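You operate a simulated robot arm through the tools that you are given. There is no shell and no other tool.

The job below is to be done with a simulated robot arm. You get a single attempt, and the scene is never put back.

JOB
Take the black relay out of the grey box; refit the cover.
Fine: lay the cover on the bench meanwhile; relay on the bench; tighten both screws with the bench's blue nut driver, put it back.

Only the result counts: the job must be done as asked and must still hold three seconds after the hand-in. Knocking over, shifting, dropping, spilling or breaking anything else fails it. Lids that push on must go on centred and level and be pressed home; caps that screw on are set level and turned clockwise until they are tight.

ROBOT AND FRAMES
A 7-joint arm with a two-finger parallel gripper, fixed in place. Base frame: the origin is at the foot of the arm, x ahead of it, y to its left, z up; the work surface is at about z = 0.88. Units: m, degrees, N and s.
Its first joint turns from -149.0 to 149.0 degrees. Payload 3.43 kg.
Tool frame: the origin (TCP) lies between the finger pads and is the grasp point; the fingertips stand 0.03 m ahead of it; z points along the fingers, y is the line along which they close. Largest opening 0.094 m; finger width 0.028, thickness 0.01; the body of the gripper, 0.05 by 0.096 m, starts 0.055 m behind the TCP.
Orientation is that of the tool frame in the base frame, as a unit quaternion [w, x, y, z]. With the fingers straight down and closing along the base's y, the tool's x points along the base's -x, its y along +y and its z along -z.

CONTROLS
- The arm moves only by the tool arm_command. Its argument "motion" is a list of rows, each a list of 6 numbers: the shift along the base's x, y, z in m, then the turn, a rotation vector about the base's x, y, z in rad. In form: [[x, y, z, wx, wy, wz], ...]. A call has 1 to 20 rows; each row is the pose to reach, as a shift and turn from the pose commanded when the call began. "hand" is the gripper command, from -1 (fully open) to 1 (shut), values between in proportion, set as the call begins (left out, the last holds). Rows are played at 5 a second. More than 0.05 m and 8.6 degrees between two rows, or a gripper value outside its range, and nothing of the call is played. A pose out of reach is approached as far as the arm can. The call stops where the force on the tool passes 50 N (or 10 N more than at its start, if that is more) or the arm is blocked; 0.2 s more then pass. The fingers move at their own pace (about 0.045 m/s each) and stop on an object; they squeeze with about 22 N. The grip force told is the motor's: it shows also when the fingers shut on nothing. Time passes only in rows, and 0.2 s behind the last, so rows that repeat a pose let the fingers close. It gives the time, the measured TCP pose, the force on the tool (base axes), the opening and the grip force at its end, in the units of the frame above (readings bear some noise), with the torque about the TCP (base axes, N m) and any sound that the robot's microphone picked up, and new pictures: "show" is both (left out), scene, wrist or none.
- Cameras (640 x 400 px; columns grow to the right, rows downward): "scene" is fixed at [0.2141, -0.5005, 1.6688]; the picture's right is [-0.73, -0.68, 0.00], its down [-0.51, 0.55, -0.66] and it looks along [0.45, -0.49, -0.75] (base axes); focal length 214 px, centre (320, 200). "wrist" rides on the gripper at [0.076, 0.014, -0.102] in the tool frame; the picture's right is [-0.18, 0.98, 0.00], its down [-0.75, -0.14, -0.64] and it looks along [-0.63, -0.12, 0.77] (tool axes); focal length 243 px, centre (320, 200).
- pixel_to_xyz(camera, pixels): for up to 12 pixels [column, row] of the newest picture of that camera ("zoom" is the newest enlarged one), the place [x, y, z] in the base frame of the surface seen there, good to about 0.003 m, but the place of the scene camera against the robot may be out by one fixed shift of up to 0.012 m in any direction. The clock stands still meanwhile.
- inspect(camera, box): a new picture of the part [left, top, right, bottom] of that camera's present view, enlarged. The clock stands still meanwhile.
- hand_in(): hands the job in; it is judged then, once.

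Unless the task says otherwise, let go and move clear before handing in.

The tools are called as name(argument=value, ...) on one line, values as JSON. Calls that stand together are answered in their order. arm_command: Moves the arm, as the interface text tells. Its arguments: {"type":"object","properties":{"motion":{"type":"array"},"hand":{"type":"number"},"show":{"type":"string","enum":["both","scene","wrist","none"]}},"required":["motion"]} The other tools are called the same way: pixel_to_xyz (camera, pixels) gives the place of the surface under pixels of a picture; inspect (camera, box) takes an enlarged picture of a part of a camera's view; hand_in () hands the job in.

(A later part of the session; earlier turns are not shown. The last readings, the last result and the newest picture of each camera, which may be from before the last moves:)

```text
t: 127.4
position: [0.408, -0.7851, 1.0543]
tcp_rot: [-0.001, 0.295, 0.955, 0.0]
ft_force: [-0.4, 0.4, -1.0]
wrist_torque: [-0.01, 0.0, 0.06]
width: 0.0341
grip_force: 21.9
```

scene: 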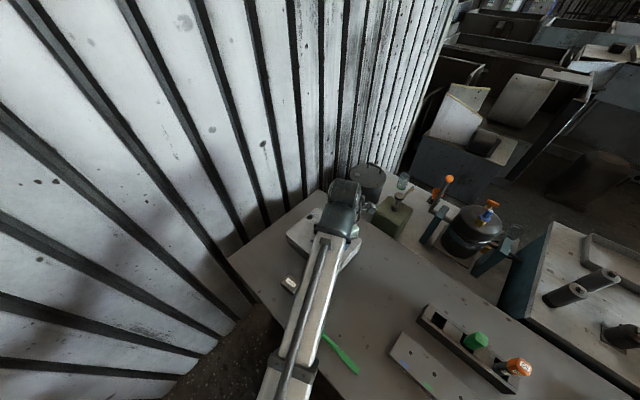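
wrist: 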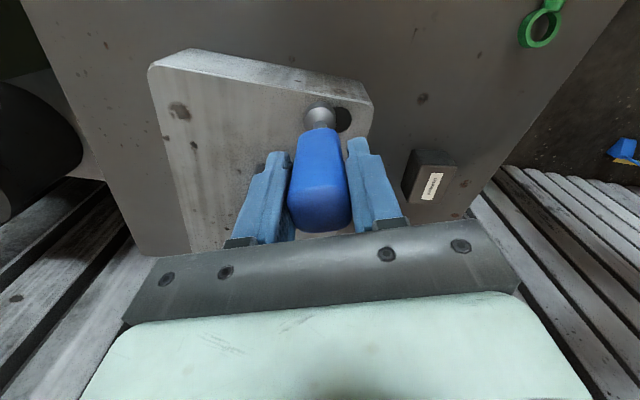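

The push vanished, so the screw moved down again. I'll continue clockwise and follow down.

arm_command(motion=[[0, 0, -0.0006, 0, 0, -0.12], [0, 0, -0.0008, 0, 0, -0.24], [0, 0, -0.0009, 0, 0, -0.36], [0, 0, -0.001, 0, 0, -0.48], [0, 0, -0.0011, 0, 0, -0.6], [0, 0, -0.0012, 0, 0, -0.72], [0, 0, -0.0013, 0, 0, -0.84], [0, 0, -0.0014, 0, 0, -0.96]], show="none")

```text
t: 129.2
position: [0.4081, -0.7846, 1.0528]
tcp_rot: [0.001, 0.703, 0.711, -0.001]
ft_force: [3.2, -2.0, 12.6]
wrist_torque: [-0.31, -0.23, 0.15]
width: 0.0337
grip_force: 21.6
```

Torque is rising (0.15 N·m) with 12 N down force, so the head may be reaching the plate. I'll ease the push and turn further in small steps.

arm_command(motion=[[0, 0, 0.0006, 0, 0, -0.05], [0, 0, 0.0006, 0, 0, -0.1], [0, 0, 0.0006, 0, 0, -0.15], [0, 0, 0.0006, 0, 0, -0.2]], show="none")

```text
t: 130.2
position: [0.407, -0.7844, 1.0535]
tcp_rot: [-0.001, 0.77, 0.638, 0.0]
ft_force: [2.3, -1.1, 4.7]
wrist_torque: [-0.22, -0.11, 0.08]
width: 0.0343
grip_force: 22.1
```

arm_command(motion=[[0, 0, 0, 0, 0, -0.06], [0, 0, 0, 0, 0, -0.12], [0, 0, 0, 0, 0, -0.18], [0, 0, 0, 0, 0, -0.24], [0, 0, 0, 0, 0, -0.3]], show="none")

arm_command(motion=[[0, 0, 0, 0, 0, -0.06], [0, 0, 0, 0, 0, -0.12], [0, 0, 0, 0, 0, -0.18], [0, 0, 0, 0, 0, -0.24], [0, 0, 0, 0, 0, -0.3]], show="wrist")

inspect(camera="wrist", box=[260, 60, 380, 240])

```text
t: 131.4
position: [0.4067, -0.7845, 1.054]
tcp_rot: [0.0, 0.857, 0.515, 0.0]
ft_force: [0.7, -1.5, 3.0]
wrist_torque: [-0.12, -0.03, 0.08]
width: 0.0337
grip_force: 21.8
```

```text
t: 132.6
position: [0.4073, -0.7851, 1.0533]
tcp_rot: [0.0, 0.924, 0.383, 0.0]
ft_force: [0.7, -1.7, 2.7]
wrist_torque: [-0.1, -0.07, 0.11]
width: 0.0337
grip_force: 21.9
```

wrist: 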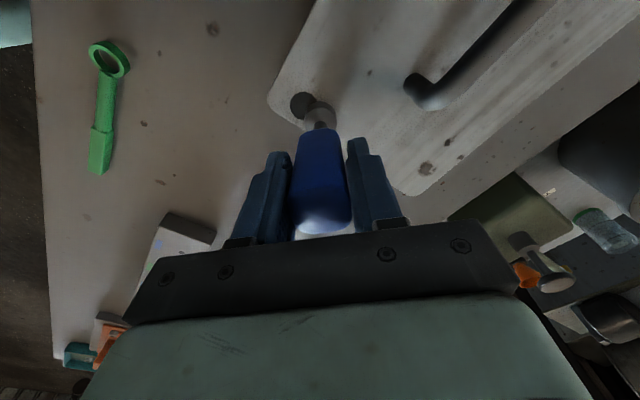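

```text
2.22 times, centred on (320, 150) of wrist
```

zoom: 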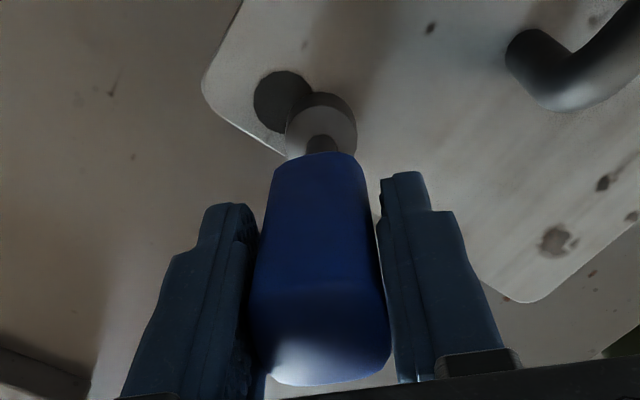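

Height has stopped changing while torque holds at ~0.1 N·m. I'll lift off and look at the head and its orientation.

arm_command(motion=[[0, 0, 0.006, 0, 0, 0], [0, 0, 0.014, 0, 0, 0], [0, 0, 0.03, 0, 0, 0], [0, 0, 0.05, 0, 0, 0], [0, 0, 0.05, 0, 0, 0]], show="wrist")

inspect(camera="wrist", box=[295, 75, 345, 115])

```text
t: 133.8
position: [0.4071, -0.784, 1.1031]
tcp_rot: [0.001, 0.924, 0.382, 0.0]
ft_force: [0.7, -0.3, -1.6]
wrist_torque: [0.0, 0.01, 0.02]
width: 0.034
grip_force: 22.3
```

wrist: 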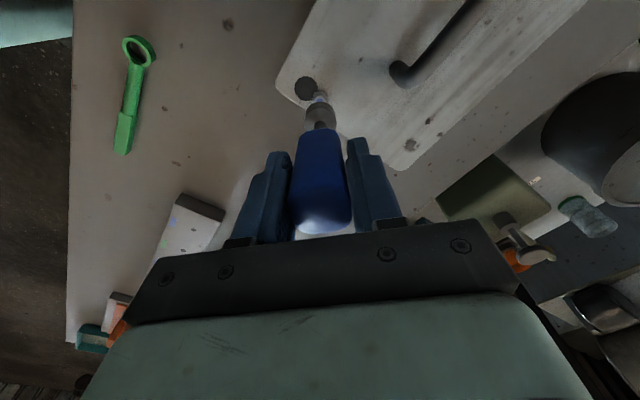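

```text
10.00 times, centred on (320, 95) of wrist
```

zoom: 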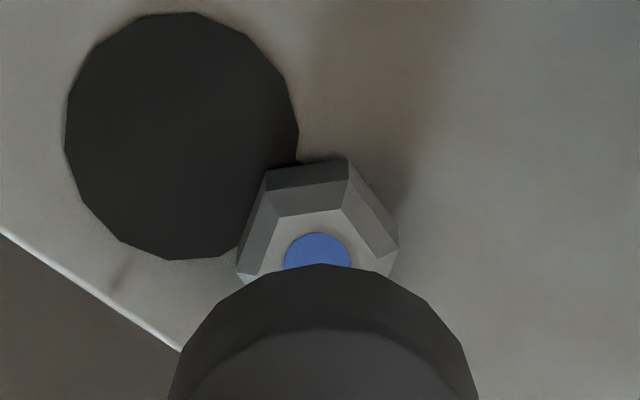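

pixel_to_xyz(camera="zoom", pixels=[[318, 250], [310, 255], [328, 255], [300, 230], [340, 225], [310, 215], [308, 170], [250, 265], [390, 240], [430, 200], [340, 120]])

inspect(camera="wrist", box=[270, 110, 370, 250])

```text
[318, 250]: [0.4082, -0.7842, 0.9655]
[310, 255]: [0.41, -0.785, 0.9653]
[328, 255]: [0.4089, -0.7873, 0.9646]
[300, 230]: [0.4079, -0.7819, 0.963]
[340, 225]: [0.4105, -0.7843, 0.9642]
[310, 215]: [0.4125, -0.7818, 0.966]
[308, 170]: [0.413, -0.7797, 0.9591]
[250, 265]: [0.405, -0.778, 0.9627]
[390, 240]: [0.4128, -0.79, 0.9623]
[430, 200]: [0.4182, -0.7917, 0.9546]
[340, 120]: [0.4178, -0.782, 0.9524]
```

```text
2.86 times, centred on (320, 180) of wrist
```

zoom: 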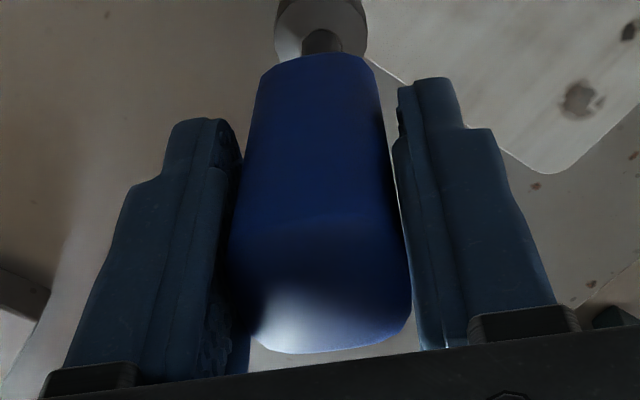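

Head top is at 0.965, about 10 mm above the plate, so it is nearly home but not proven tight. I'll re-seat right here and use the remaining ~90° of clockwise travel.

arm_command(motion=[[0, 0, -0.015, 0, 0, 0], [0, 0, -0.03, 0, 0, 0], [0, 0, -0.04, 0, 0, 0], [0, 0, -0.045, 0, 0, 0], [0, 0, -0.048, 0, 0, 0], [0, 0, -0.0495, 0, 0, 0], [0, 0, -0.0495, 0, 0, 0]], show="none")

arm_command(motion=[[0, 0, 0, 0, 0, -0.08], [0, 0, 0, 0, 0, -0.16], [0, 0, 0, 0, 0, -0.24], [0, 0, 0, 0, 0, -0.32], [0, 0, 0, 0, 0, -0.4]], show="none")

arm_command(motion=[[0, 0, 0, 0, 0, -0.08], [0, 0, 0, 0, 0, -0.16], [0, 0, 0, 0, 0, -0.24], [0, 0, 0, 0, 0, -0.32], [0, 0, 0, 0, 0, -0.4]], show="none")

```text
t: 135.4
position: [0.4072, -0.7864, 1.0539]
tcp_rot: [0.0, 0.924, 0.382, 0.0]
ft_force: [-0.6, 0.5, -2.1]
wrist_torque: [0.0, 0.02, -0.03]
width: 0.0339
grip_force: 21.8
```

```text
t: 136.6
position: [0.409, -0.7844, 1.0534]
tcp_rot: [0.0, 0.982, 0.19, 0.0]
ft_force: [0.7, 0.8, -1.3]
wrist_torque: [-0.01, -0.02, 0.15]
width: 0.0343
grip_force: 21.5
```

```text
t: 137.8
position: [0.4078, -0.7853, 1.053]
tcp_rot: [0.0, 1.0, -0.009, 0.0]
ft_force: [0.3, -0.8, -0.7]
wrist_torque: [0.01, 0.02, 0.47]
width: 0.034
grip_force: 21.7
```

Torque is climbing properly now: 0.15 then 0.47 N·m. I'll continue clockwise in small steps to find the tight stop.

arm_command(motion=[[0, 0, 0, 0, 0, -0.04], [0, 0, 0, 0, 0, -0.08], [0, 0, 0, 0, 0, -0.12]], show="none")

arm_command(motion=[[0, 0, 0, 0, 0, -0.04], [0, 0, 0, 0, 0, -0.08], [0, 0, 0, 0, 0, -0.12]], show="none")

```text
t: 138.6
position: [0.408, -0.7854, 1.0536]
tcp_rot: [0.0, 0.998, -0.069, -0.001]
ft_force: [-0.2, 0.0, -1.6]
wrist_torque: [0.0, -0.01, 0.46]
width: 0.0345
grip_force: 22.2
```

```text
t: 139.4
position: [0.4078, -0.7836, 1.0537]
tcp_rot: [0.001, 0.992, -0.128, 0.0]
ft_force: [-0.4, -0.3, -0.4]
wrist_torque: [0.04, 0.02, 0.44]
width: 0.0343
grip_force: 22.4
```

Torque has plateaued at ~0.45 N·m while the hand still turns, so either the handle is slipping in the fingers or the screw is still moving. I'll look.

arm_command(motion=[[0, 0, 0, 0, 0, 0]], show="wrist")

inspect(camera="wrist", box=[270, 90, 370, 250])

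```text
t: 139.8
position: [0.4077, -0.7841, 1.0533]
tcp_rot: [0.0, 0.992, -0.128, 0.0]
ft_force: [0.1, 0.7, -1.2]
wrist_torque: [0.02, -0.01, 0.49]
width: 0.0339
grip_force: 21.6
```

wrist: 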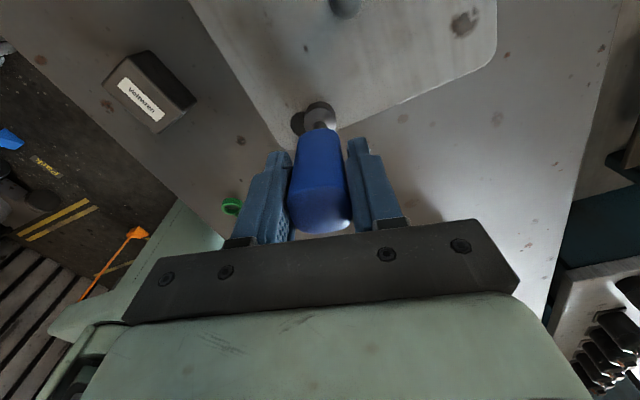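

```text
2.50 times, centred on (320, 170) of wrist
```

zoom: 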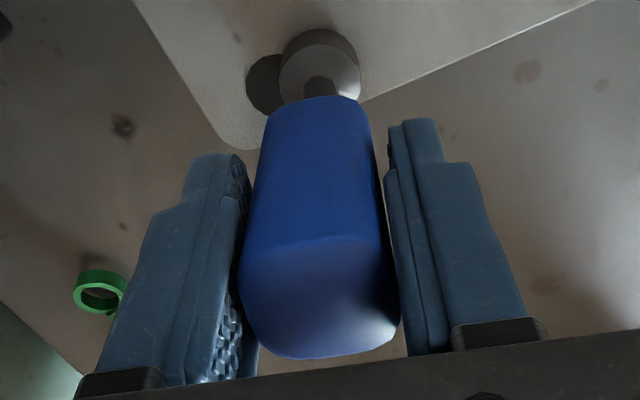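

The handle slipped slightly in the fingers at ~0.48 N·m with the screw not turning further, so the near screw is tight at the most my grip can give. I'll unload the torque, lift off and look at it as a reference.

arm_command(motion=[[0, 0, 0, 0, 0, 0.03], [0, 0, 0, 0, 0, 0.05], [0, 0, 0, 0, 0, 0.05]], show="none")

arm_command(motion=[[0, 0, 0.006, 0, 0, 0], [0, 0, 0.014, 0, 0, 0], [0, 0, 0.03, 0, 0, 0], [0, 0, 0.05, 0, 0, 0], [0, 0, 0.05, 0, 0, 0]])

inspect(camera="wrist", box=[295, 75, 345, 115])

```text
t: 140.6
position: [0.4078, -0.7847, 1.0536]
tcp_rot: [0.0, 0.995, -0.103, 0.0]
ft_force: [0.0, -0.8, -1.0]
wrist_torque: [0.0, -0.02, 0.4]
width: 0.0341
grip_force: 21.6
```

```text
t: 141.8
position: [0.4071, -0.7843, 1.1032]
tcp_rot: [0.0, 0.995, -0.103, 0.0]
ft_force: [-0.1, -0.8, 0.1]
wrist_torque: [-0.01, -0.01, -0.01]
width: 0.0341
grip_force: 22.0
```

scene: 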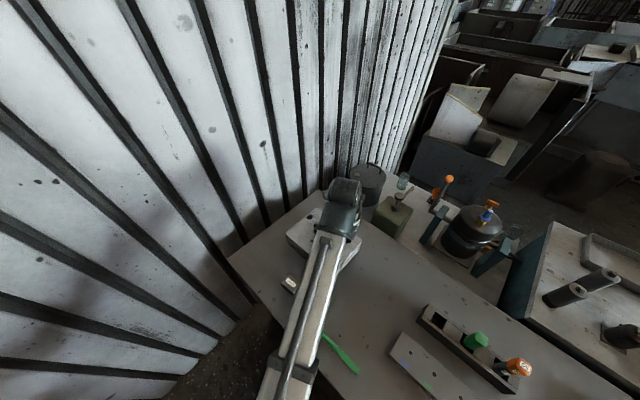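
wrist: 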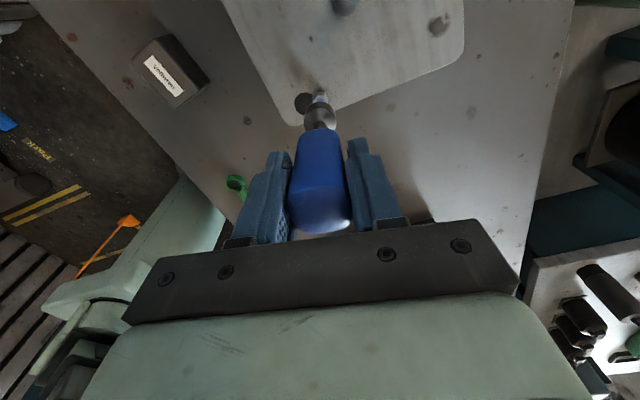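

```text
10.00 times, centred on (320, 95) of wrist
```

zoom: 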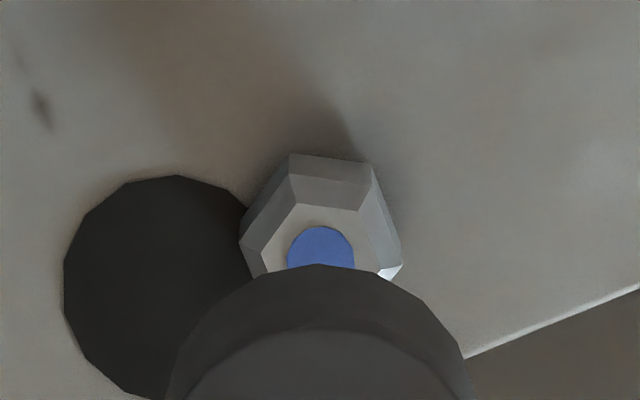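

The near screw head sits flush. I'll zoom on the handle to see how it sits in the grip now.

inspect(camera="wrist", box=[270, 110, 370, 250])

pixel_to_xyz(camera="wrist", pixels=[[320, 99.5], [318, 100], [322, 100], [323, 95], [330, 85], [345, 95]])

```text
2.86 times, centred on (320, 180) of wrist
```

zoom: 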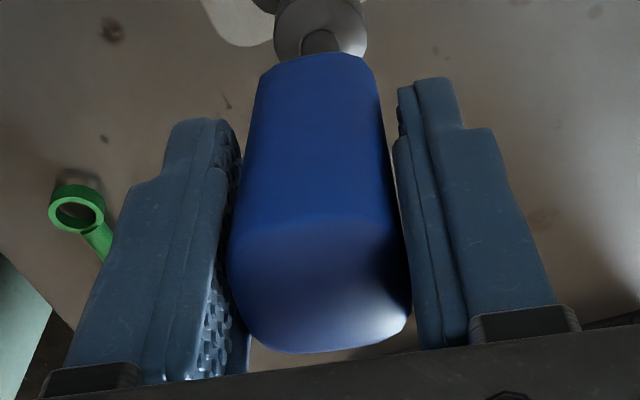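

```text
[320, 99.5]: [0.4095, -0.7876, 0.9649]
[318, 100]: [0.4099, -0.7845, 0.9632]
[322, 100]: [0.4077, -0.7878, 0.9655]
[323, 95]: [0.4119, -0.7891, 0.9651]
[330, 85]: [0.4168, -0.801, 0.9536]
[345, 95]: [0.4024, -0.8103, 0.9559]
```

The handle has not moved in the grip, and the hex angles show the near screw turned ~1.5 turns to a hard stop at 0.47 N·m: tight. Now I'll raise, unwind the wrist, and move to the far screw at yaw ≈ +98°, matching its hex.

arm_command(motion=[[0, 0, 0.015, 0, 0, 0.14], [0, 0, 0.03, 0, 0, 0.28], [0, 0, 0.042, 0, 0, 0.42], [0, 0, 0.042, 0, 0, 0.56], [0, 0, 0.042, 0, 0, 0.7], [0, 0, 0.042, 0, 0, 0.84], [0, 0, 0.042, 0, 0, 0.98], [0, 0, 0.042, 0, 0, 1.12], [0, 0, 0.042, 0, 0, 1.26], [0, 0, 0.042, 0, 0, 1.4], [0, 0, 0.042, 0, 0, 1.54], [0, 0, 0.042, 0, 0, 1.68], [0, 0, 0.042, 0, 0, 1.82], [0, 0, 0.042, 0, 0, 1.96], [0, 0, 0.042, 0, 0, 2.1], [0, 0, 0.042, 0, 0, 2.24], [0, 0, 0.042, 0, 0, 2.38], [0, 0, 0.042, 0, 0, 2.52], [0, 0, 0.042, 0, 0, 2.66]], show="none")

arm_command(motion=[[0.0113, -0.005, 0, 0, 0, 0.1332], [0.0226, -0.0101, 0, 0, 0, 0.2664], [0.0338, -0.0151, 0, 0, 0, 0.3997], [0.0451, -0.0201, 0, 0, 0, 0.5329], [0.0564, -0.0251, 0, 0, 0, 0.6661], [0.0677, -0.0302, 0, 0, 0, 0.7993], [0.0789, -0.0352, 0, 0, 0, 0.9326], [0.0902, -0.0402, 0, 0, 0, 1.0658], [0.1015, -0.0453, 0, 0, 0, 1.199], [0.1128, -0.0503, 0, 0, 0, 1.3322], [0.1241, -0.0553, 0, 0, 0, 1.4654], [0.1353, -0.0603, 0, 0, 0, 1.5987], [0.1466, -0.0654, 0, 0, 0, 1.7319], [0.1579, -0.0704, 0, 0, 0, 1.8651], [0.1692, -0.0754, 0, 0, 0, 1.9983], [0.1804, -0.0804, 0, 0, 0, 2.1316], [0.1917, -0.0855, 0, 0, 0, 2.2648], [0.203, -0.0905, 0, 0, 0, 2.398], [0.203, -0.0905, 0, 0, 0, 2.398]])

inspect(camera="wrist", box=[295, 70, 345, 135])

```text
t: 145.8
position: [0.4084, -0.7848, 1.1444]
tcp_rot: [0.0, 0.336, 0.942, 0.0]
ft_force: [0.5, 1.1, -0.2]
wrist_torque: [-0.02, 0.03, -0.04]
width: 0.0337
grip_force: 22.0
```

```text
t: 149.8
position: [0.6109, -0.8752, 1.146]
tcp_rot: [0.0, 0.755, -0.656, 0.0]
ft_force: [-0.3, 1.2, -0.1]
wrist_torque: [0.05, 0.0, 0.03]
width: 0.034
grip_force: 21.6
```

scene: 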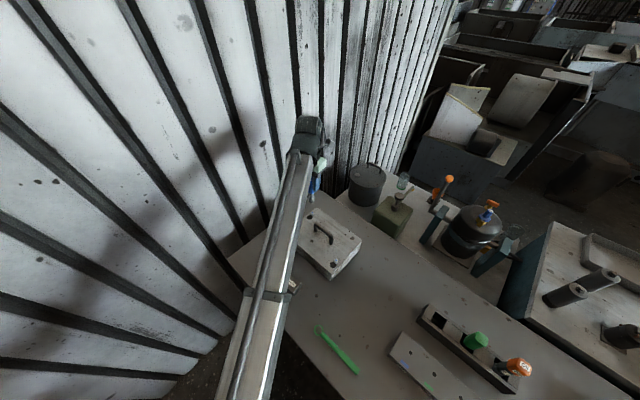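
wrist: 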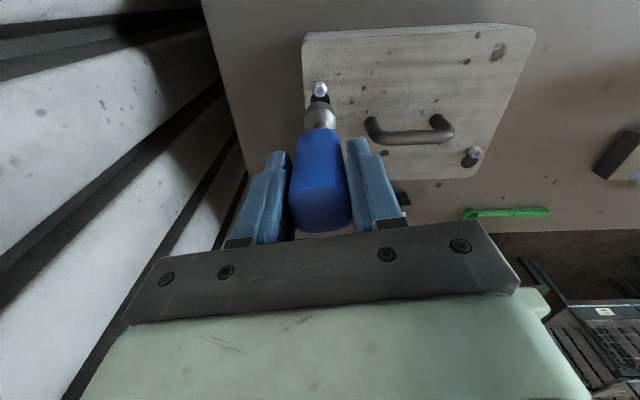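

```text
6.15 times, centred on (320, 102) of wrist
```

zoom: 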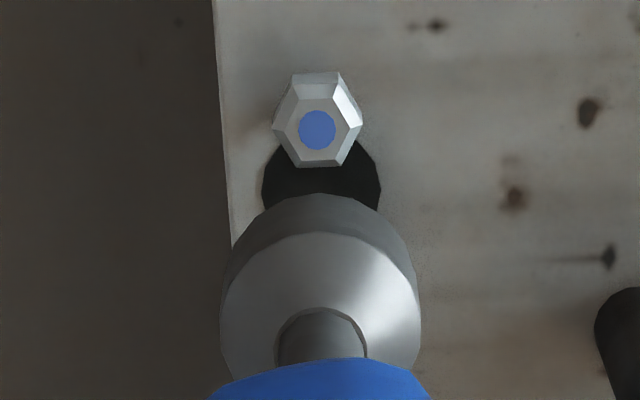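

The hex is aligned and centred under the socket (zoom (317,130), within 0.5 mm). I'll descend to just above the seating height.

arm_command(motion=[[0.0005, 0.0004, -0.02, 0, 0, 0], [0.0005, 0.0004, -0.04, 0, 0, 0], [0.0005, 0.0004, -0.055, 0, 0, 0], [0.0005, 0.0004, -0.065, 0, 0, 0], [0.0005, 0.0004, -0.065, 0, 0, 0]], show="wrist")

inspect(camera="wrist", box=[295, 70, 345, 135])

```text
t: 151.0
position: [0.6113, -0.8739, 1.0795]
tcp_rot: [0.001, 0.755, -0.656, 0.0]
ft_force: [-0.3, 0.0, -1.7]
wrist_torque: [-0.01, -0.03, -0.07]
width: 0.0342
grip_force: 21.9
```

wrist: 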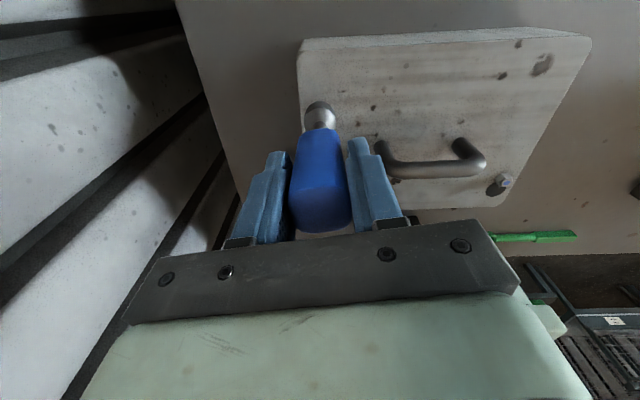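

```text
6.15 times, centred on (320, 102) of wrist
```

zoom: 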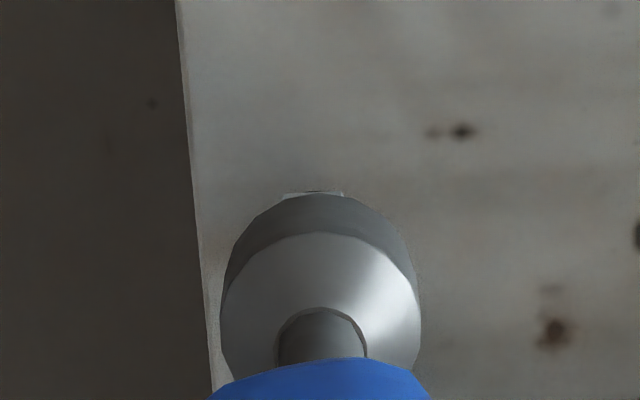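

Alignment holds (edge centred near 314). I'll continue down in slow steps with a 0.5 mm trim.

arm_command(motion=[[0.0004, 0, -0.004, 0, 0, 0], [0.0004, 0, -0.008, 0, 0, 0], [0.0004, 0, -0.011, 0, 0, 0], [0.0004, 0, -0.014, 0, 0, 0], [0.0004, 0, -0.014, 0, 0, 0]], show="none")

arm_command(motion=[[0, 0, -0.002, 0, 0, 0], [0, 0, -0.004, 0, 0, 0], [0, 0, -0.005, 0, 0, 0], [0, 0, -0.006, 0, 0, 0], [0, 0, -0.006, 0, 0, 0]], show="none")

```text
t: 152.2
position: [0.6107, -0.8761, 1.0667]
tcp_rot: [0.0, 0.754, -0.656, -0.001]
ft_force: [0.4, 0.2, -1.6]
wrist_torque: [0.02, -0.01, 0.01]
width: 0.034
grip_force: 22.6
```

```text
t: 153.4
position: [0.6107, -0.8759, 1.0601]
tcp_rot: [0.0, 0.755, -0.656, 0.0]
ft_force: [0.4, 0.3, -2.4]
wrist_torque: [-0.02, 0.02, 0.01]
width: 0.034
grip_force: 21.7
```

The socket has slid over the head without contact at 1.060. I'll touch down and start turning clockwise.

arm_command(motion=[[0, 0, -0.001, 0, 0, 0], [0, 0, -0.0018, 0, 0, 0], [0, 0, -0.0018, 0, 0, 0]], show="none")

arm_command(motion=[[0, 0, -0.0002, 0, 0, -0.14], [0, 0, -0.0003, 0, 0, -0.28], [0, 0, -0.0004, 0, 0, -0.42], [0, 0, -0.0005, 0, 0, -0.56], [0, 0, -0.0006, 0, 0, -0.7], [0, 0, -0.0007, 0, 0, -0.84], [0, 0, -0.0008, 0, 0, -0.98], [0, 0, -0.0009, 0, 0, -1.12], [0, 0, -0.001, 0, 0, -1.26], [0, 0, -0.0011, 0, 0, -1.4], [0, 0, -0.0012, 0, 0, -1.54], [0, 0, -0.0013, 0, 0, -1.68], [0, 0, -0.0014, 0, 0, -1.82], [0, 0, -0.0015, 0, 0, -1.96], [0, 0, -0.0016, 0, 0, -2.1], [0, 0, -0.0017, 0, 0, -2.24], [0, 0, -0.0018, 0, 0, -2.38], [0, 0, -0.0019, 0, 0, -2.52], [0, 0, -0.002, 0, 0, -2.66], [0, 0, -0.002, 0, 0, -2.8]], show="wrist")

```text
t: 154.2
position: [0.6117, -0.8757, 1.0581]
tcp_rot: [0.0, 0.755, -0.656, 0.0]
ft_force: [-0.5, 0.0, 2.3]
wrist_torque: [0.0, -0.02, 0.03]
width: 0.0341
grip_force: 21.6
```

```text
t: 158.4
position: [0.6122, -0.8756, 1.0562]
tcp_rot: [0.0, 0.52, 0.854, 0.0]
ft_force: [-0.2, 0.4, 2.1]
wrist_torque: [0.02, 0.0, 0.05]
width: 0.0342
grip_force: 22.3
```

wrist: 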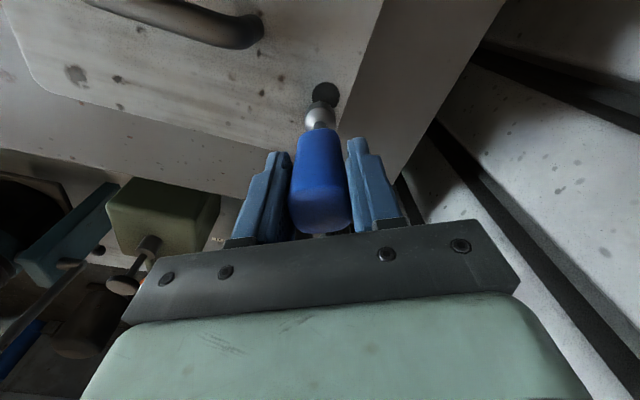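

The screw is going down with light contact as before. I'll continue another ~158° clockwise, following down.

arm_command(motion=[[0, 0, -0.0001, 0, 0, -0.14], [0, 0, -0.0002, 0, 0, -0.28], [0, 0, -0.0003, 0, 0, -0.42], [0, 0, -0.0004, 0, 0, -0.56], [0, 0, -0.0005, 0, 0, -0.7], [0, 0, -0.0006, 0, 0, -0.84], [0, 0, -0.0007, 0, 0, -0.98], [0, 0, -0.0008, 0, 0, -1.12], [0, 0, -0.0009, 0, 0, -1.26], [0, 0, -0.001, 0, 0, -1.4], [0, 0, -0.0011, 0, 0, -1.54], [0, 0, -0.0012, 0, 0, -1.68], [0, 0, -0.0013, 0, 0, -1.82], [0, 0, -0.0014, 0, 0, -1.96], [0, 0, -0.0015, 0, 0, -2.1], [0, 0, -0.0016, 0, 0, -2.24], [0, 0, -0.0017, 0, 0, -2.38], [0, 0, -0.0018, 0, 0, -2.52], [0, 0, -0.0019, 0, 0, -2.66], [0, 0, -0.0019, 0, 0, -2.76]], show="wrist")

```text
t: 162.6
position: [0.6123, -0.8754, 1.0559]
tcp_rot: [0.0, 0.938, -0.348, 0.0]
ft_force: [-0.2, 0.3, -1.4]
wrist_torque: [0.01, 0.04, 0.02]
width: 0.0342
grip_force: 22.4
```

wrist: 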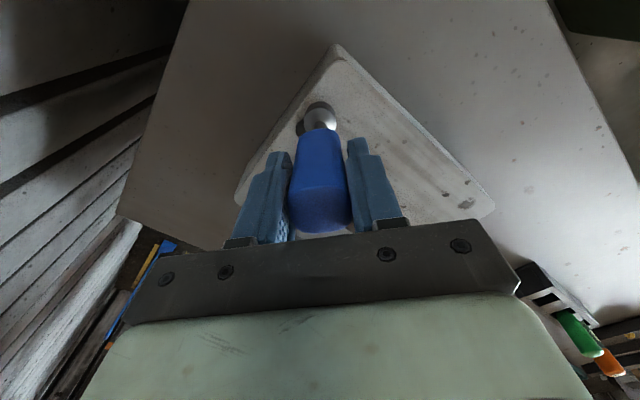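

318° done on the far screw. I'll lift off, unwind exactly 300°, and re-seat.

arm_command(motion=[[0, 0, 0.006, 0, 0, 0], [0, 0, 0.014, 0, 0, 0], [0, 0, 0.03, 0, 0, 0], [0, 0, 0.045, 0, 0, 0], [0, 0, 0.045, 0, 0, 0.14], [0, 0, 0.045, 0, 0, 0.28], [0, 0, 0.045, 0, 0, 0.42], [0, 0, 0.045, 0, 0, 0.56], [0, 0, 0.045, 0, 0, 0.7], [0, 0, 0.045, 0, 0, 0.84], [0, 0, 0.045, 0, 0, 0.98], [0, 0, 0.045, 0, 0, 1.12], [0, 0, 0.045, 0, 0, 1.26], [0, 0, 0.045, 0, 0, 1.4], [0, 0, 0.045, 0, 0, 1.54], [0, 0, 0.045, 0, 0, 1.68], [0, 0, 0.045, 0, 0, 1.82], [0, 0, 0.045, 0, 0, 1.96], [0, 0, 0.045, 0, 0, 2.1], [0, 0, 0.045, 0, 0, 2.24]], show="none")

arm_command(motion=[[0, 0, 0, 0, 0, 0.14], [0, 0, 0, 0, 0, 0.28], [0, 0, 0, 0, 0, 0.42], [0, 0, 0, 0, 0, 0.56], [0, 0, 0, 0, 0, 0.7], [0, 0, 0, 0, 0, 0.84], [0, 0, 0, 0, 0, 0.98], [0, 0, 0, 0, 0, 1.12], [0, 0, 0, 0, 0, 1.26], [0, 0, 0, 0, 0, 1.4], [0, 0, 0, 0, 0, 1.54], [0, 0, 0, 0, 0, 1.68], [0, 0, 0, 0, 0, 1.82], [0, 0, 0, 0, 0, 1.96], [0, 0, 0, 0, 0, 2.1]], show="none")

arm_command(motion=[[0, 0, 0, 0, 0, 0.14], [0, 0, 0, 0, 0, 0.28], [0, 0, 0, 0, 0, 0.42], [0, 0, 0, 0, 0, 0.56], [0, 0, 0, 0, 0, 0.7], [0, 0, 0, 0, 0, 0.84], [0, 0, 0, 0, 0, 0.896], [0, 0, 0, 0, 0, 0.896]])

inspect(camera="wrist", box=[295, 75, 345, 115])

```text
t: 166.8
position: [0.612, -0.8749, 1.0999]
tcp_rot: [-0.001, 0.72, 0.694, 0.0]
ft_force: [-0.9, -0.2, -1.7]
wrist_torque: [0.0, -0.01, 0.02]
width: 0.0339
grip_force: 22.3
```

```text
t: 170.0
position: [0.6114, -0.8745, 1.0989]
tcp_rot: [0.0, -0.244, 0.97, 0.0]
ft_force: [0.3, 0.4, -1.2]
wrist_torque: [0.01, 0.01, -0.03]
width: 0.034
grip_force: 21.6
```

```text
t: 171.8
position: [0.6107, -0.8752, 1.0993]
tcp_rot: [0.0, -0.639, 0.769, 0.0]
ft_force: [-0.1, -0.1, -1.4]
wrist_torque: [0.05, -0.04, 0.0]
width: 0.0341
grip_force: 21.5
```

scene: 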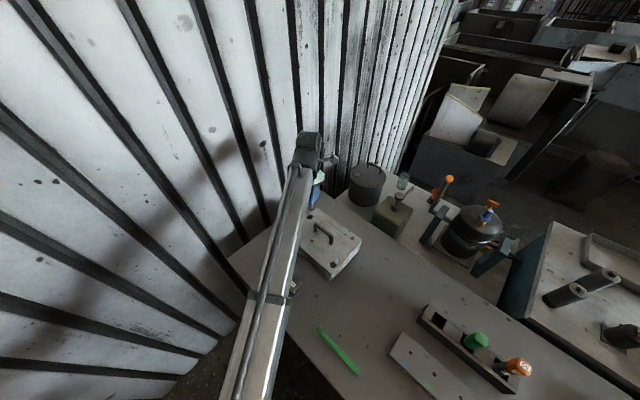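
wrist: 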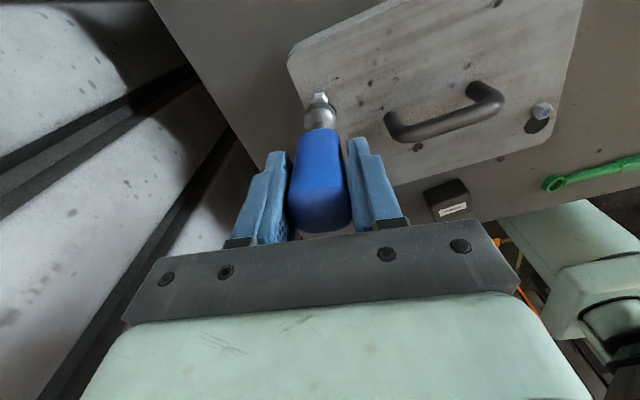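

```text
10.00 times, centred on (320, 95) of wrist
```

zoom: 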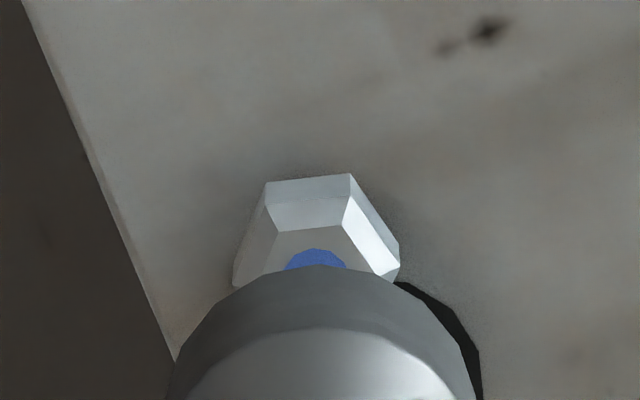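

Hex still aligned with the socket. I'll re-seat and turn ~160° clockwise with a gentle follow.

arm_command(motion=[[0, 0, -0.012, 0, 0, 0], [0, 0, -0.024, 0, 0, 0], [0, 0, -0.033, 0, 0, 0], [0, 0, -0.039, 0, 0, 0], [0, 0, -0.0425, 0, 0, 0], [0, 0, -0.0445, 0, 0, 0], [0, 0, -0.0445, 0, 0, 0]], show="none")

arm_command(motion=[[0, 0, -0.0002, 0, 0, -0.14], [0, 0, -0.0004, 0, 0, -0.28], [0, 0, -0.0006, 0, 0, -0.42], [0, 0, -0.0007, 0, 0, -0.56], [0, 0, -0.0008, 0, 0, -0.7], [0, 0, -0.0009, 0, 0, -0.84], [0, 0, -0.001, 0, 0, -0.98], [0, 0, -0.0011, 0, 0, -1.12], [0, 0, -0.0012, 0, 0, -1.26], [0, 0, -0.0012, 0, 0, -1.4], [0, 0, -0.0012, 0, 0, -1.54], [0, 0, -0.0012, 0, 0, -1.68], [0, 0, -0.0012, 0, 0, -1.82], [0, 0, -0.0012, 0, 0, -1.96], [0, 0, -0.0012, 0, 0, -2.1], [0, 0, -0.0012, 0, 0, -2.24], [0, 0, -0.0012, 0, 0, -2.38], [0, 0, -0.0012, 0, 0, -2.52], [0, 0, -0.0012, 0, 0, -2.66], [0, 0, -0.0012, 0, 0, -2.8]], show="none")

```text
t: 173.4
position: [0.6128, -0.8762, 1.055]
tcp_rot: [0.0, -0.639, 0.769, 0.0]
ft_force: [0.1, 0.5, -1.7]
wrist_torque: [0.02, 0.01, -0.03]
width: 0.034
grip_force: 21.6
```

```text
t: 177.6
position: [0.6114, -0.8759, 1.0546]
tcp_rot: [0.001, 0.651, 0.759, 0.0]
ft_force: [-0.3, 0.3, -0.9]
wrist_torque: [-0.07, 0.01, 0.03]
width: 0.0342
grip_force: 22.0
```

No resistance yet; about 70° should remain. I'll continue in smaller turns and watch the torque.

arm_command(motion=[[0, 0, 0, 0, 0, -0.1], [0, 0, 0, 0, 0, -0.2], [0, 0, 0, 0, 0, -0.3], [0, 0, 0, 0, 0, -0.4], [0, 0, 0, 0, 0, -0.5], [0, 0, 0, 0, 0, -0.6], [0, 0, 0, 0, 0, -0.7], [0, 0, 0, 0, 0, -0.8]], show="none")

arm_command(motion=[[0, 0, 0, 0, 0, -0.08], [0, 0, 0, 0, 0, -0.16], [0, 0, 0, 0, 0, -0.24], [0, 0, 0, 0, 0, -0.32], [0, 0, 0, 0, 0, -0.4]], show="none")

arm_command(motion=[[0, 0, 0, 0, 0, -0.08], [0, 0, 0, 0, 0, -0.16], [0, 0, 0, 0, 0, -0.24], [0, 0, 0, 0, 0, -0.32], [0, 0, 0, 0, 0, -0.4]], show="none")

```text
t: 179.4
position: [0.6122, -0.8754, 1.0544]
tcp_rot: [0.0, 0.895, 0.446, 0.0]
ft_force: [-0.3, 0.3, -1.5]
wrist_torque: [0.02, 0.02, 0.03]
width: 0.0343
grip_force: 21.8
```

```text
t: 180.6
position: [0.6123, -0.8749, 1.0541]
tcp_rot: [0.0, 0.966, 0.259, 0.0]
ft_force: [-0.3, 0.0, -0.4]
wrist_torque: [0.02, 0.01, 0.07]
width: 0.034
grip_force: 22.1
```

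```text
t: 181.8
position: [0.6116, -0.8755, 1.0536]
tcp_rot: [0.0, 0.998, 0.063, 0.001]
ft_force: [0.4, -0.7, -2.0]
wrist_torque: [-0.03, 0.02, 0.39]
width: 0.0339
grip_force: 22.1
```

Torque is rising (0.07 → 0.39 N·m) at the expected angle. I'll continue to the stop in small steps.

arm_command(motion=[[0, 0, 0, 0, 0, -0.04], [0, 0, 0, 0, 0, -0.08], [0, 0, 0, 0, 0, -0.12]], show="none")

arm_command(motion=[[0, 0, 0, 0, 0, -0.04], [0, 0, 0, 0, 0, -0.08], [0, 0, 0, 0, 0, -0.12]], show="none")

arm_command(motion=[[0, 0, 0, 0, 0, -0.04], [0, 0, 0, 0, 0, -0.08], [0, 0, 0, 0, 0, -0.12]], show="wrist")

```text
t: 182.6
position: [0.6113, -0.8761, 1.0542]
tcp_rot: [0.0, 1.0, 0.004, 0.0]
ft_force: [1.0, 1.2, -0.6]
wrist_torque: [0.0, 0.0, 0.46]
width: 0.0338
grip_force: 21.7
```

```text
t: 183.4
position: [0.6104, -0.8746, 1.054]
tcp_rot: [-0.001, 0.998, -0.057, 0.0]
ft_force: [0.1, -0.7, -1.1]
wrist_torque: [-0.03, 0.02, 0.44]
width: 0.0344
grip_force: 21.8
```

```text
t: 184.2
position: [0.6115, -0.8754, 1.0542]
tcp_rot: [0.0, 0.993, -0.117, 0.0]
ft_force: [0.8, 0.7, -0.8]
wrist_torque: [-0.01, 0.01, 0.43]
width: 0.0339
grip_force: 22.0
```

wrist: 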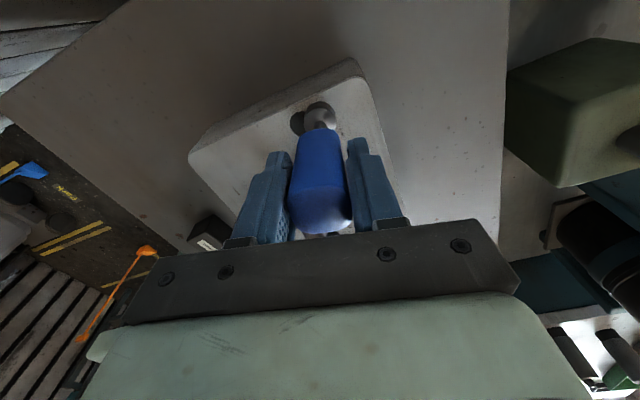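

The far screw also plateaus at 0.45 N·m, same as the first: tight. I'll unload, lift off and inspect.

arm_command(motion=[[0, 0, 0, 0, 0, 0.03], [0, 0, 0, 0, 0, 0.05], [0, 0, 0, 0, 0, 0.05]], show="none")

arm_command(motion=[[0, 0, 0.006, 0, 0, 0], [0, 0, 0.014, 0, 0, 0], [0, 0, 0.03, 0, 0, 0], [0, 0, 0.05, 0, 0, 0], [0, 0, 0.07, 0, 0, 0], [0, 0, 0.09, 0, 0, 0], [0, 0, 0.09, 0, 0, 0]])

inspect(camera="wrist", box=[280, 65, 360, 125])

inspect(camera="scene", box=[280, 200, 370, 280])

```text
t: 185.0
position: [0.6129, -0.8745, 1.0542]
tcp_rot: [0.0, 0.996, -0.091, 0.0]
ft_force: [0.1, -0.1, -1.3]
wrist_torque: [-0.02, -0.02, 0.42]
width: 0.0342
grip_force: 21.8
```

```text
t: 186.6
position: [0.6116, -0.8761, 1.1449]
tcp_rot: [0.0, 0.996, -0.091, 0.0]
ft_force: [0.0, -0.7, -0.9]
wrist_torque: [0.03, 0.03, -0.01]
width: 0.0338
grip_force: 21.7
```

scene: 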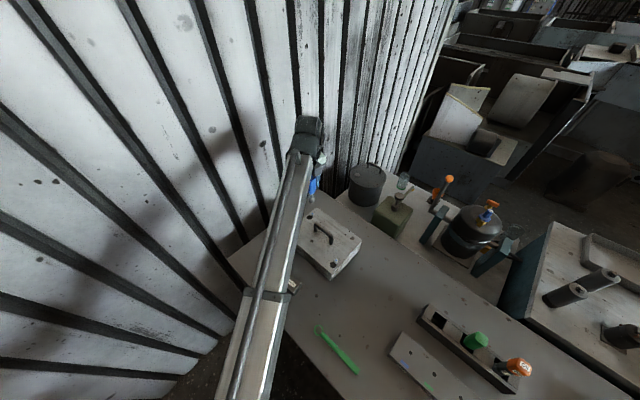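
wrist: 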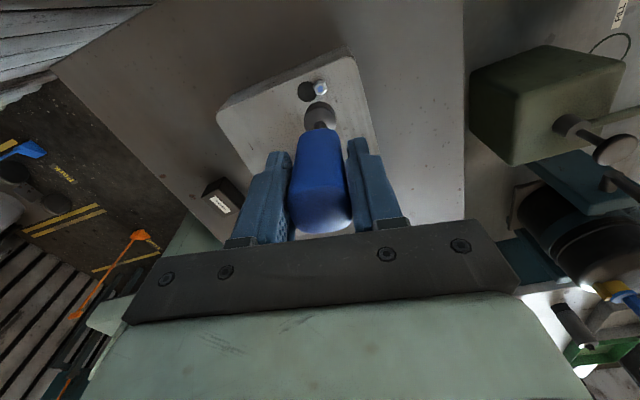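

```text
6.67 times, centred on (320, 95) of wrist
```

zoom: 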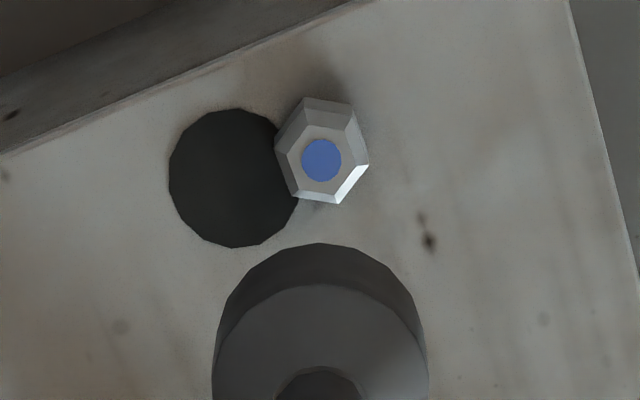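

```text
5.00 times, centred on (325, 240) of scene
```

zoom: 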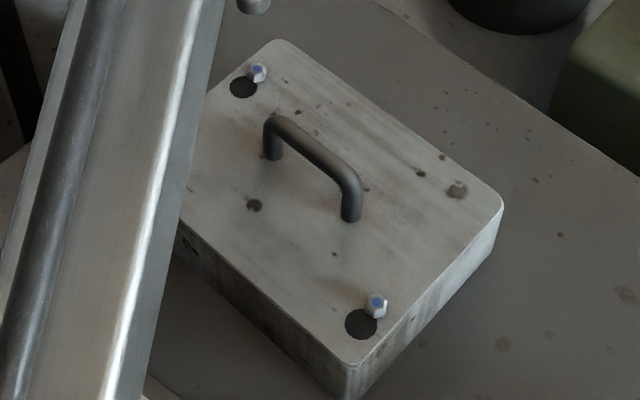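

Both screws are seated at the same final angle and the cover is flush. Now I'll carry the driver back to the rack, unwinding the wrist to the original grasp yaw.

arm_command(motion=[[-0.0225, 0.0007, 0, 0, 0, 0.14], [-0.045, 0.0014, 0, 0, 0, 0.28], [-0.0675, 0.0021, 0, 0, 0, 0.42], [-0.09, 0.0028, 0, 0, 0, 0.56], [-0.1125, 0.0035, 0, 0, 0, 0.7], [-0.135, 0.0042, 0, 0, 0, 0.84], [-0.1575, 0.0049, 0, 0, 0, 0.98], [-0.18, 0.0056, 0, 0, 0, 1.12], [-0.2025, 0.0063, 0, 0, 0, 1.26], [-0.225, 0.007, 0, 0, 0, 1.4], [-0.2475, 0.0077, 0, 0, 0, 1.54], [-0.27, 0.0085, -0.003, 0, 0, 1.68], [-0.2925, 0.0092, -0.006, 0, 0, 1.82], [-0.315, 0.0099, -0.009, 0, 0, 1.96], [-0.3375, 0.0106, -0.012, 0, 0, 2.1], [-0.36, 0.0113, -0.015, 0, 0, 2.24], [-0.3825, 0.012, -0.018, 0, 0, 2.38], [-0.405, 0.0127, -0.02, 0, 0, 2.52], [-0.4275, 0.0134, -0.02, 0, 0, 2.66], [-0.45, 0.0141, -0.02, 0, 0, 2.8]], show="none")

arm_command(motion=[[-0.0325, 0.001, 0, 0, 0, 0.105], [-0.065, 0.002, 0, 0, 0, 0.21], [-0.0974, 0.0031, 0, 0, 0, 0.315], [-0.0974, 0.0031, 0, 0, 0, 0.315], [-0.0974, 0.0031, 0, 0, 0, 0.315]])

inspect(camera="wrist", box=[270, 30, 380, 140])

inspect(camera="scene", box=[280, 200, 370, 280])

```text
t: 190.8
position: [0.1615, -0.8614, 1.124]
tcp_rot: [0.0, 0.258, 0.966, -0.001]
ft_force: [0.0, 0.5, -0.1]
wrist_torque: [0.02, -0.04, -0.01]
width: 0.0339
grip_force: 22.0
```

```text
t: 192.0
position: [0.0645, -0.8569, 1.1239]
tcp_rot: [0.0, 0.106, 0.994, 0.0]
ft_force: [0.3, -0.1, -1.5]
wrist_torque: [-0.01, 0.01, -0.01]
width: 0.034
grip_force: 22.3
```

scene: 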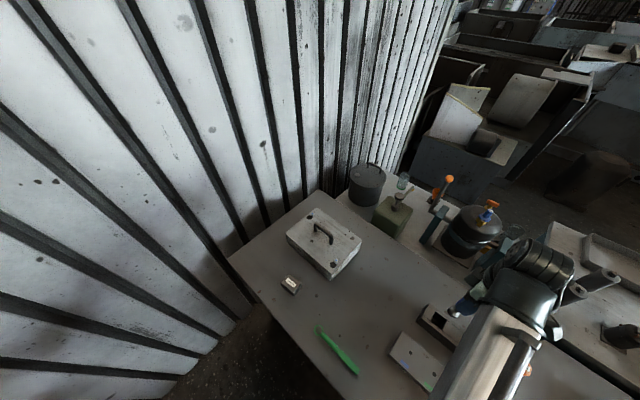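
wrist: 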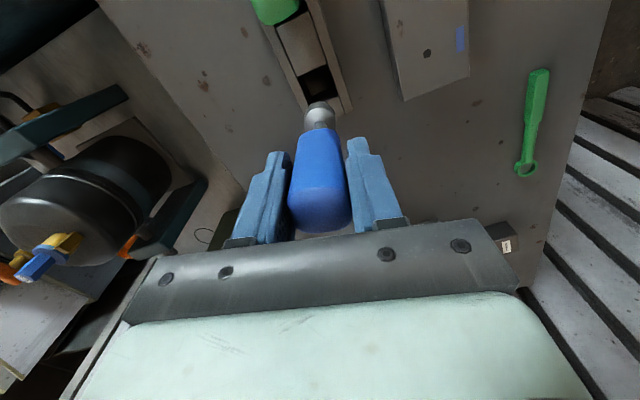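

```text
3.64 times, centred on (325, 85) of wrist
```

zoom: 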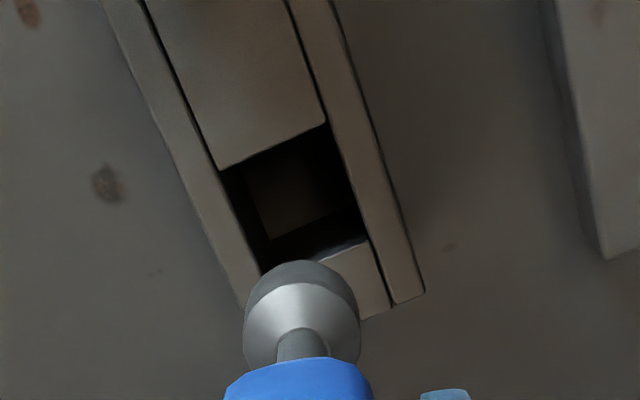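

```text
5.00 times, centred on (325, 240) of scene
```

zoom: 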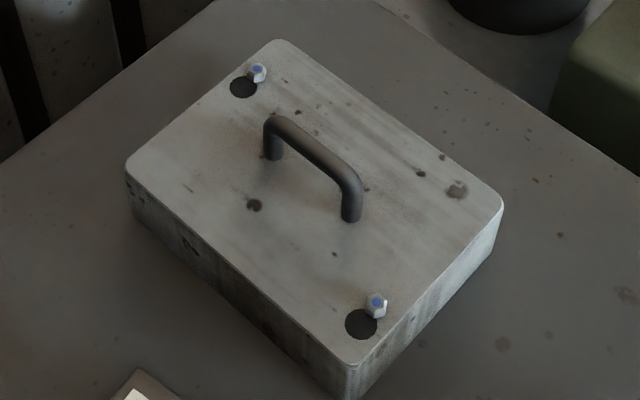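

The socket is over the pocket exactly as when lifted. I'll lower the driver, slowing as it enters.

arm_command(motion=[[0, 0, -0.025, 0, 0, 0], [0, 0, -0.05, 0, 0, 0], [0, 0, -0.07, 0, 0, 0], [0, 0, -0.085, 0, 0, 0], [0, 0, -0.1, 0, 0, 0], [0, 0, -0.11, 0, 0, 0], [0, 0, -0.12, 0, 0, 0], [0, 0, -0.13, 0, 0, 0], [0, 0, -0.13, 0, 0, 0]])

inspect(camera="scene", box=[400, 295, 520, 385])

```text
t: 194.0
position: [0.064, -0.8587, 0.9946]
tcp_rot: [0.0, 0.105, 0.994, 0.0]
ft_force: [0.1, 0.5, -1.1]
wrist_torque: [-0.01, 0.01, 0.0]
width: 0.0339
grip_force: 21.7
```

scene: 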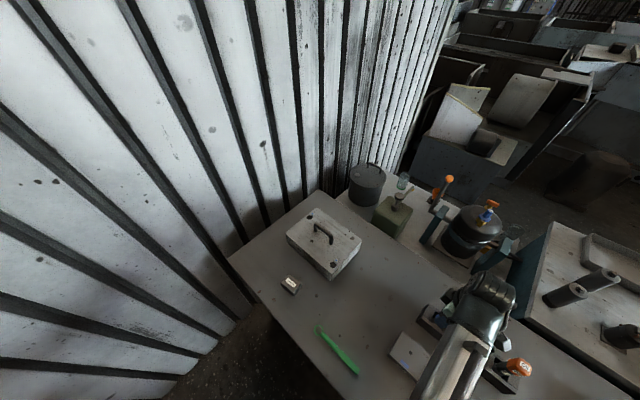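
wrist: 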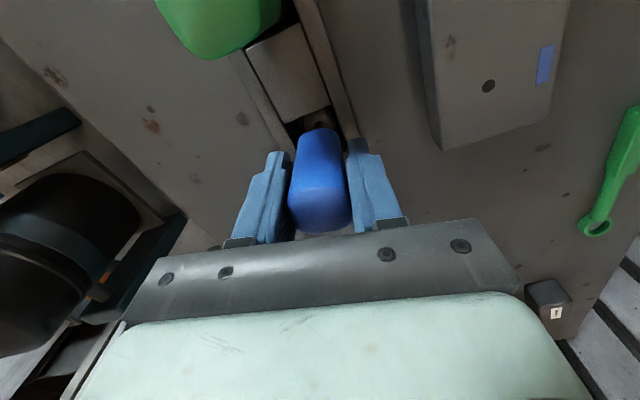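

```text
4.44 times, centred on (460, 340) of scene
```

zoom: 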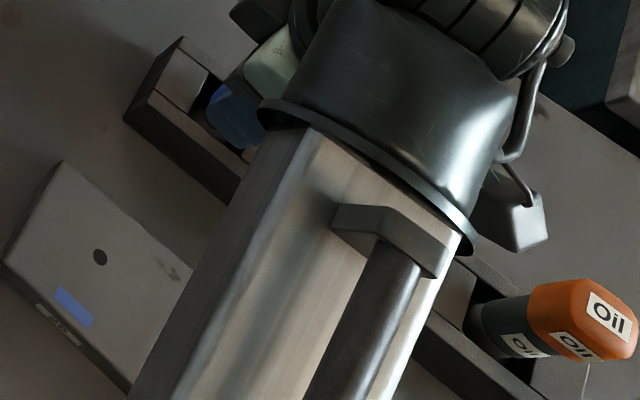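

Entered freely; about 9 mm remain to the original resting height. I'll lower the rest in small steps until it touches.

arm_command(motion=[[0, 0, -0.003, 0, 0, 0], [0, 0, -0.005, 0, 0, 0], [0, 0, -0.007, 0, 0, 0], [0, 0, -0.007, 0, 0, 0]], show="none")

arm_command(motion=[[0, 0, -0.001, 0, 0, 0], [0, 0, -0.0015, 0, 0, 0], [0, 0, -0.0015, 0, 0, 0]], show="none")

```text
t: 195.0
position: [0.064, -0.8576, 0.9867]
tcp_rot: [-0.001, 0.104, 0.995, 0.0]
ft_force: [-0.1, -0.4, -1.3]
wrist_torque: [0.0, 0.01, 0.03]
width: 0.0341
grip_force: 22.5
```

```text
t: 195.8
position: [0.064, -0.8567, 0.9848]
tcp_rot: [0.001, 0.104, 0.995, 0.0]
ft_force: [-0.5, -0.7, -1.4]
wrist_torque: [-0.02, -0.02, 0.0]
width: 0.034
grip_force: 21.8
```

arm_command(motion=[[0, 0, -0.0008, 0, 0, 0], [0, 0, -0.0008, 0, 0, 0]], show="none")

arm_command(motion=[[0, 0, -0.0008, 0, 0, 0], [0, 0, -0.0008, 0, 0, 0]], show="none")

```text
t: 196.4
position: [0.0639, -0.8575, 0.984]
tcp_rot: [-0.001, 0.105, 0.995, 0.0]
ft_force: [-0.2, 0.9, -1.2]
wrist_torque: [0.04, 0.02, 0.0]
width: 0.0341
grip_force: 21.4
```

```text
t: 197.0
position: [0.0635, -0.8578, 0.9854]
tcp_rot: [0.0, 0.104, 0.995, -0.001]
ft_force: [-0.1, 0.2, 7.4]
wrist_torque: [-0.03, -0.07, 0.0]
width: 0.0341
grip_force: 21.7
```

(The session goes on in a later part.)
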